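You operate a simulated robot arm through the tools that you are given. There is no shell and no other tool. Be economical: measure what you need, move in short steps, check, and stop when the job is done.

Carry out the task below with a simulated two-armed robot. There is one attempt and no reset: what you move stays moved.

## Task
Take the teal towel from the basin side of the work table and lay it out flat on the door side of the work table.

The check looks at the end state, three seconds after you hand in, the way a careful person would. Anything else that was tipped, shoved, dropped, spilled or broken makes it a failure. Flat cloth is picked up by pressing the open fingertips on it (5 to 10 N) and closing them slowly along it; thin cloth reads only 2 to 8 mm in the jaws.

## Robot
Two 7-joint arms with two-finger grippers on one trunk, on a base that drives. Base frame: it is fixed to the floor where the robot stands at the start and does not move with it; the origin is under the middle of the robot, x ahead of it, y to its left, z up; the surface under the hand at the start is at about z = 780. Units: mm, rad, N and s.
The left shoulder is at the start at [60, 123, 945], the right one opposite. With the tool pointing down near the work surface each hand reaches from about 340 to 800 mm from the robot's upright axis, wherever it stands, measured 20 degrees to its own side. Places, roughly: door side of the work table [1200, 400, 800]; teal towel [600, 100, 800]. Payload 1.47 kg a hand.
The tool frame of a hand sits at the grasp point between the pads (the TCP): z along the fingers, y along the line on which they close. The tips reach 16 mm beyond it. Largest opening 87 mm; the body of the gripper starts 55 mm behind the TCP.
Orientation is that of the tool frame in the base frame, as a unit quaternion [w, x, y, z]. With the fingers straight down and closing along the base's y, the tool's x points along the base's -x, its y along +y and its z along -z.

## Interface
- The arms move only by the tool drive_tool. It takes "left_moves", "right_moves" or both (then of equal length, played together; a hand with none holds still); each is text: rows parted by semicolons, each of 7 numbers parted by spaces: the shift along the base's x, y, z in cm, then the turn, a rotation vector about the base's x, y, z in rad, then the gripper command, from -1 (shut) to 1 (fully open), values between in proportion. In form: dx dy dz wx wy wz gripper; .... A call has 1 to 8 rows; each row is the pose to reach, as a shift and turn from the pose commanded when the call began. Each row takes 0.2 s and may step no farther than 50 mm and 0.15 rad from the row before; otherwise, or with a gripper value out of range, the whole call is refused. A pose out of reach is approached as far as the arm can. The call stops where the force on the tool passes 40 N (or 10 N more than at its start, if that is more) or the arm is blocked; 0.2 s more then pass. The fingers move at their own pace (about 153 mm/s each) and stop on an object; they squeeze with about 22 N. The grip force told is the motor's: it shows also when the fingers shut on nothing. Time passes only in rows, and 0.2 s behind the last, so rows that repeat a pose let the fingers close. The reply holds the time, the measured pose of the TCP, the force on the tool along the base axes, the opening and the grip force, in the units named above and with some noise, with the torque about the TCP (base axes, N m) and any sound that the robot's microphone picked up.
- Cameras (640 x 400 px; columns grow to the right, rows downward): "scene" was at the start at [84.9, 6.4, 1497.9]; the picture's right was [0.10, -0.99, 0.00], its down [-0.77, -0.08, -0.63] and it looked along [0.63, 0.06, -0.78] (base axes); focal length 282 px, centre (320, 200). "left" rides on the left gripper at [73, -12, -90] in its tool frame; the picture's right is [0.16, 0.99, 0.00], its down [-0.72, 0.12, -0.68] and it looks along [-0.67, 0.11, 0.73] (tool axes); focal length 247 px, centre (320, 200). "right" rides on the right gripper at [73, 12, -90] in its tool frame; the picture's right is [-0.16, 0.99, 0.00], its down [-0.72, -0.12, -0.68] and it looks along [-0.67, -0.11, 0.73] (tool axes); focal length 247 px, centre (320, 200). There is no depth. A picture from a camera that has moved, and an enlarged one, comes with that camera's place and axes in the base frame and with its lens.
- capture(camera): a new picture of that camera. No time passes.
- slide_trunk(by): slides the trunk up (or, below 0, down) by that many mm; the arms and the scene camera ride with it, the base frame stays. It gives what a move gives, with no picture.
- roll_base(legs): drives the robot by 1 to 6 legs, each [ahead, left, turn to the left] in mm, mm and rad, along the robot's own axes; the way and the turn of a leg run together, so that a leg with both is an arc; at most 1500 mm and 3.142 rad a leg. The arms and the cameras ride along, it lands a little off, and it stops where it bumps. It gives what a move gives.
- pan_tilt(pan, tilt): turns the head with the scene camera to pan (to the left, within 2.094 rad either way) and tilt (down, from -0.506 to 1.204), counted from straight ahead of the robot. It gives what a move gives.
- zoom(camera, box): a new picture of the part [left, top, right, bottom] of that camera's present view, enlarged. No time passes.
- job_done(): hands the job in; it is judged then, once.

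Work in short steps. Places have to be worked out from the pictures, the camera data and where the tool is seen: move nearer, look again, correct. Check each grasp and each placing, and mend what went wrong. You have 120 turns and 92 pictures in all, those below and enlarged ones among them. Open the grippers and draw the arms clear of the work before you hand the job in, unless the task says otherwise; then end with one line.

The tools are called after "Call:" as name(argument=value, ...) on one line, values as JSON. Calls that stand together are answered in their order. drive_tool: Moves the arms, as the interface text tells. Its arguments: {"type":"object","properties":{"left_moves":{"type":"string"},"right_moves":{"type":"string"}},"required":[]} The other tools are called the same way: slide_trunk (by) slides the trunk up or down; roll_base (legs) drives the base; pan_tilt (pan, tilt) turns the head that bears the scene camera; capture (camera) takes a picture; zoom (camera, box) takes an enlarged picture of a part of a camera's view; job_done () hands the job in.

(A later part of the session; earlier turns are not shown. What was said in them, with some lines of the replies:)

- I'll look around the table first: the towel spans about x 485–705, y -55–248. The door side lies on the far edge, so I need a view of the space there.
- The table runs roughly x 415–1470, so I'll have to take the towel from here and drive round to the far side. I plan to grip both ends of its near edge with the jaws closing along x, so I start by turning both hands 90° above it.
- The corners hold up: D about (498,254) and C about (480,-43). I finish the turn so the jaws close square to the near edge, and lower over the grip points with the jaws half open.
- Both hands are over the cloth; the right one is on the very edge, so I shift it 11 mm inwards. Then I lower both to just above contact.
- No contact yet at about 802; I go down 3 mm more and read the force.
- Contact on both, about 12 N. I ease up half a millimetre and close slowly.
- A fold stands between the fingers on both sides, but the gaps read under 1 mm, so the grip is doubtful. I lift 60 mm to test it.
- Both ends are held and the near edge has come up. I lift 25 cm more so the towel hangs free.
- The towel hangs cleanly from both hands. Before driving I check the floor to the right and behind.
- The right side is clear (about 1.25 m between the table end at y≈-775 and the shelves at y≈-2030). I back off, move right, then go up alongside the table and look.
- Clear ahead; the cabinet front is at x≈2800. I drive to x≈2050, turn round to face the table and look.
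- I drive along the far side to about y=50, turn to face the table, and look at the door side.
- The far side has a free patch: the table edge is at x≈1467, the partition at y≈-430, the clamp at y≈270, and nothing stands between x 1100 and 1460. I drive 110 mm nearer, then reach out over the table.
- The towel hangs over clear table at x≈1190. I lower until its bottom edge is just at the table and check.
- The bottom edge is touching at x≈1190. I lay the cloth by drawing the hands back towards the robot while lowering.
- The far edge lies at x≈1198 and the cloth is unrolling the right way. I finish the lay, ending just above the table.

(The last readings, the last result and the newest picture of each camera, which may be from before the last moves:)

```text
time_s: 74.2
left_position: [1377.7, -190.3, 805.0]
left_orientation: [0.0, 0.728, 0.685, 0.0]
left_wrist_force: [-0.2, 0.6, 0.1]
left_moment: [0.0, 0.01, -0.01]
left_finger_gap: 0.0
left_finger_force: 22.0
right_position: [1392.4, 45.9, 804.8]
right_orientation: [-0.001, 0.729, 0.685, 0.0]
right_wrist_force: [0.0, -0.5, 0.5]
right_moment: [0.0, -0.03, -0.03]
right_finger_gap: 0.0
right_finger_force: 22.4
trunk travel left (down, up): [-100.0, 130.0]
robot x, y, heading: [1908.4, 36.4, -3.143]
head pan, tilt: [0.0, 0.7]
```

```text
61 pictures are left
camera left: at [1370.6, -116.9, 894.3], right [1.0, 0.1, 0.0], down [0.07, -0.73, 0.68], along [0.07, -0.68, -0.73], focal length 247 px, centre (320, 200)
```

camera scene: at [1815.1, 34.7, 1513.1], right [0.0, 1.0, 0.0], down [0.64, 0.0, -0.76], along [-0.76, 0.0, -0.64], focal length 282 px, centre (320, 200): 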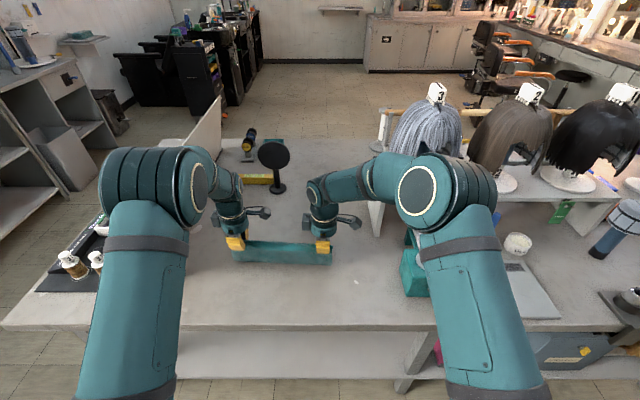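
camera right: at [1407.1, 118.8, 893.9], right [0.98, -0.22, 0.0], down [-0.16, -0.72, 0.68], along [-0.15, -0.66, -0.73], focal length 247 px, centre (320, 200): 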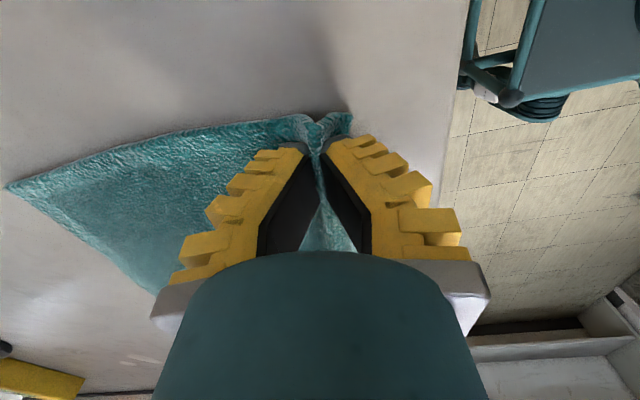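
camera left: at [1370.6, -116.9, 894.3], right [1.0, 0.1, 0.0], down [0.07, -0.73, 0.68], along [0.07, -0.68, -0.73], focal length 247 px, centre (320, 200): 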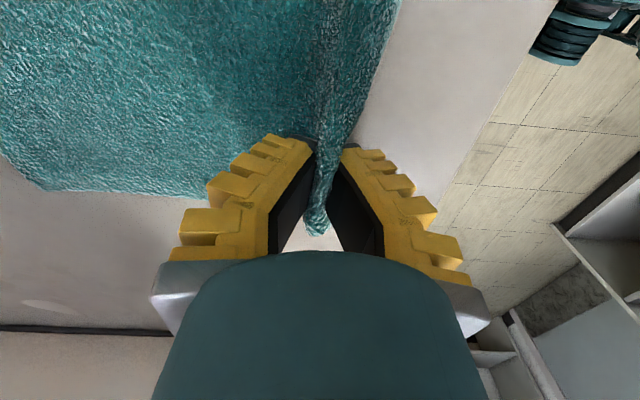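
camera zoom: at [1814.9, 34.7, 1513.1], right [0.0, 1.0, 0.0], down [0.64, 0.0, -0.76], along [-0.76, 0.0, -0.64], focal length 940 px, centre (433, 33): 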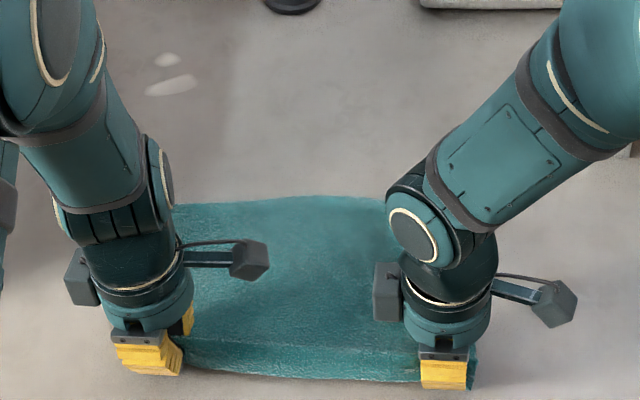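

The towel is laid flat apart from the pinched folds. I press down lightly and open the fingers slowly, so the folds get spread back out.

Call:
drive_tool(left_moves="0 0 -0.4 0 0 0 -1; 0 0 -0.7 0 0 0 -1; 0 0 -0.7 0 0 0 -0.8; 0 0 -0.7 0 0 0 -0.6; 0 0 -0.7 0 0 0 -0.4; 0 0 -0.7 0 0 0 -0.2; 0 0 -0.7 0 0 0 0; 0 0 -0.7 0 0 0 0.1", right_moves="0 0 -0.4 0 0 0 -1; 0 0 -0.7 0 0 0 -1; 0 0 -0.7 0 0 0 -0.8; 0 0 -0.7 0 0 0 -0.6; 0 0 -0.7 0 0 0 -0.4; 0 0 -0.7 0 0 0 -0.2; 0 0 -0.7 0 0 0 0; 0 0 -0.7 0 0 0 0.1")

Call:
drive_tool(left_moves="0 0 0.5 0 0 0 0.1; 0 0 1.5 0 0 0 0.1; 0 0 4 0 0 0 0.1; 0 0 8 0 0 0 0.1", right_moves="0 0 0.5 0 0 0 0.1; 0 0 1.5 0 0 0 0.1; 0 0 4 0 0 0 0.1; 0 0 8 0 0 0 0.1")

Call:
capture(camera="left")

Call:
capture(camera="right")

Call:
zoom(camera="scene", box=[190, 190, 382, 310])

```text
time_s: 76.0
left_position: [1377.6, -188.7, 798.6]
left_orientation: [0.0, 0.728, 0.685, 0.0]
left_wrist_force: [-0.9, 0.4, 5.1]
left_moment: [-0.02, 0.21, 0.0]
left_finger_gap: 48.8
left_finger_force: 7.8
right_position: [1391.0, 47.1, 798.2]
right_orientation: [0.0, 0.729, 0.685, 0.0]
right_wrist_force: [-0.1, 1.0, 2.5]
right_moment: [-0.02, 0.13, -0.01]
right_finger_gap: 53.2
right_finger_force: 3.4
trunk travel left (down, up): [-100.0, 130.0]
robot x, y, heading: [1911.2, 37.7, -3.143]
head pan, tilt: [0.0, 0.7]
```

```text
time_s: 77.0
left_position: [1375.9, -190.9, 878.6]
left_orientation: [0.0, 0.729, 0.685, 0.0]
left_wrist_force: [-0.3, 0.1, 1.0]
left_moment: [0.02, 0.01, 0.01]
left_finger_gap: 53.2
left_finger_force: 3.5
right_position: [1390.4, 45.4, 877.8]
right_orientation: [0.0, 0.728, 0.686, 0.0]
right_wrist_force: [0.5, 0.4, 1.2]
right_moment: [-0.02, 0.01, 0.05]
right_finger_gap: 53.4
right_finger_force: 4.1
trunk travel left (down, up): [-100.0, 130.0]
robot x, y, heading: [1908.3, 34.9, -3.139]
head pan, tilt: [0.0, 0.7]
```

```text
60 pictures are left
camera left: at [1370.4, -117.2, 968.1], right [1.0, 0.1, 0.0], down [0.07, -0.73, 0.68], along [0.07, -0.68, -0.73], focal length 247 px, centre (320, 200)
```

left: 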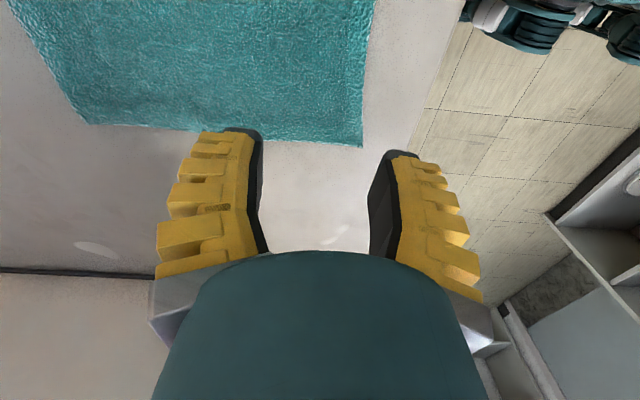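

```text
59 pictures are left
camera right: at [1406.5, 117.6, 966.2], right [0.98, -0.22, 0.0], down [-0.16, -0.72, 0.68], along [-0.15, -0.66, -0.73], focal length 247 px, centre (320, 200)
```

right: 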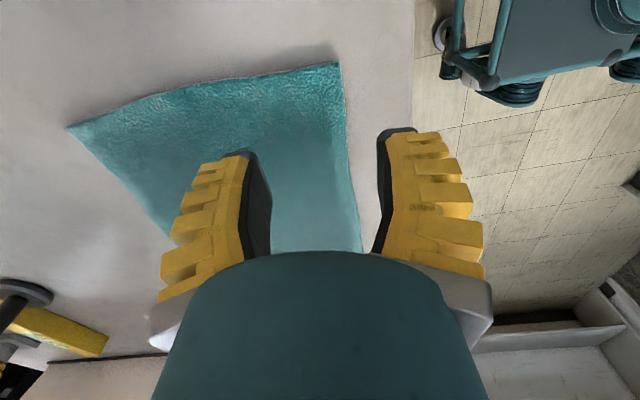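

```text
3.33 times, centred on (286, 250) of scene
camera zoom: at [1816.6, 35.3, 1513.3], right [0.0, 1.0, 0.0], down [0.64, 0.0, -0.77], along [-0.77, 0.0, -0.64], focal length 940 px, centre (433, 33)
```

zoom: 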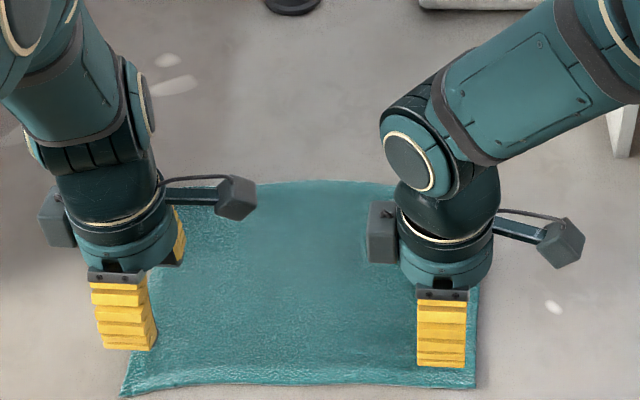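

Beautifully flat. I raise the hands 20 cm, drive back clear, and take a last look at the towel.

Call:
drive_tool(left_moves="0 0 4 0 0 0 0.5; 0 0 8 0 0 0 1; 0 0 12 0 0 0 1; 0 0 16 0 0 0 1; 0 0 20 0 0 0 1; 0 0 23 0 0 0 1", right_moves="0 0 4 0 0 0 0.5; 0 0 8 0 0 0 1; 0 0 12 0 0 0 1; 0 0 16 0 0 0 1; 0 0 20 0 0 0 1; 0 0 23 0 0 0 1")

Call:
roll_base(legs=[[-200, 0, 0]])

Call:
capture(camera="scene")

```text
time_s: 78.4
left_position: [1378.3, -190.4, 1110.0]
left_orientation: [0.0, 0.728, 0.685, 0.0]
left_wrist_force: [0.4, 0.4, -0.4]
left_moment: [-0.03, 0.02, -0.02]
left_finger_gap: 86.9
left_finger_force: 0.0
right_position: [1390.2, 44.9, 1112.0]
right_orientation: [0.0, 0.728, 0.686, 0.0]
right_wrist_force: [-0.2, -1.0, 0.5]
right_moment: [-0.01, -0.01, -0.01]
right_finger_gap: 87.1
right_finger_force: 0.1
trunk travel left (down, up): [-100.0, 130.0]
robot x, y, heading: [1909.8, 36.2, -3.142]
head pan, tilt: [0.0, 0.7]
```

```text
time_s: 80.0
left_position: [1577.7, -188.7, 1109.1]
left_orientation: [-0.001, 0.73, 0.684, -0.001]
left_wrist_force: [-0.2, 0.4, 0.8]
left_moment: [0.04, 0.01, 0.01]
left_finger_gap: 87.2
left_finger_force: 0.0
right_position: [1589.3, 47.4, 1112.1]
right_orientation: [0.0, 0.73, 0.684, 0.0]
right_wrist_force: [0.6, -0.1, 0.0]
right_moment: [-0.01, -0.01, -0.02]
right_finger_gap: 87.2
right_finger_force: 0.1
trunk travel left (down, up): [-100.0, 130.0]
robot x, y, heading: [2110.9, 39.6, 3.142]
head pan, tilt: [0.0, 0.7]
```

```text
57 pictures are left
camera scene: at [2015.3, 34.9, 1513.2], right [0.0, 1.0, 0.0], down [0.64, 0.0, -0.77], along [-0.77, 0.0, -0.64], focal length 282 px, centre (320, 200)
```

scene: 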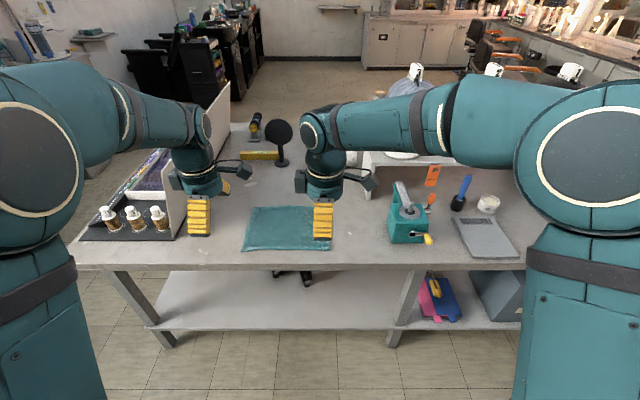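

The towel lies flat on the door side, the hands are clear and open, and nothing else has been disturbed. I hand in.

Call:
job_done()

```text
The job is handed in.
```

The teal towel now lies flat on the door side of the work table, the arms are clear with both grippers open, and the last picture shows nothing else tipped or moved.
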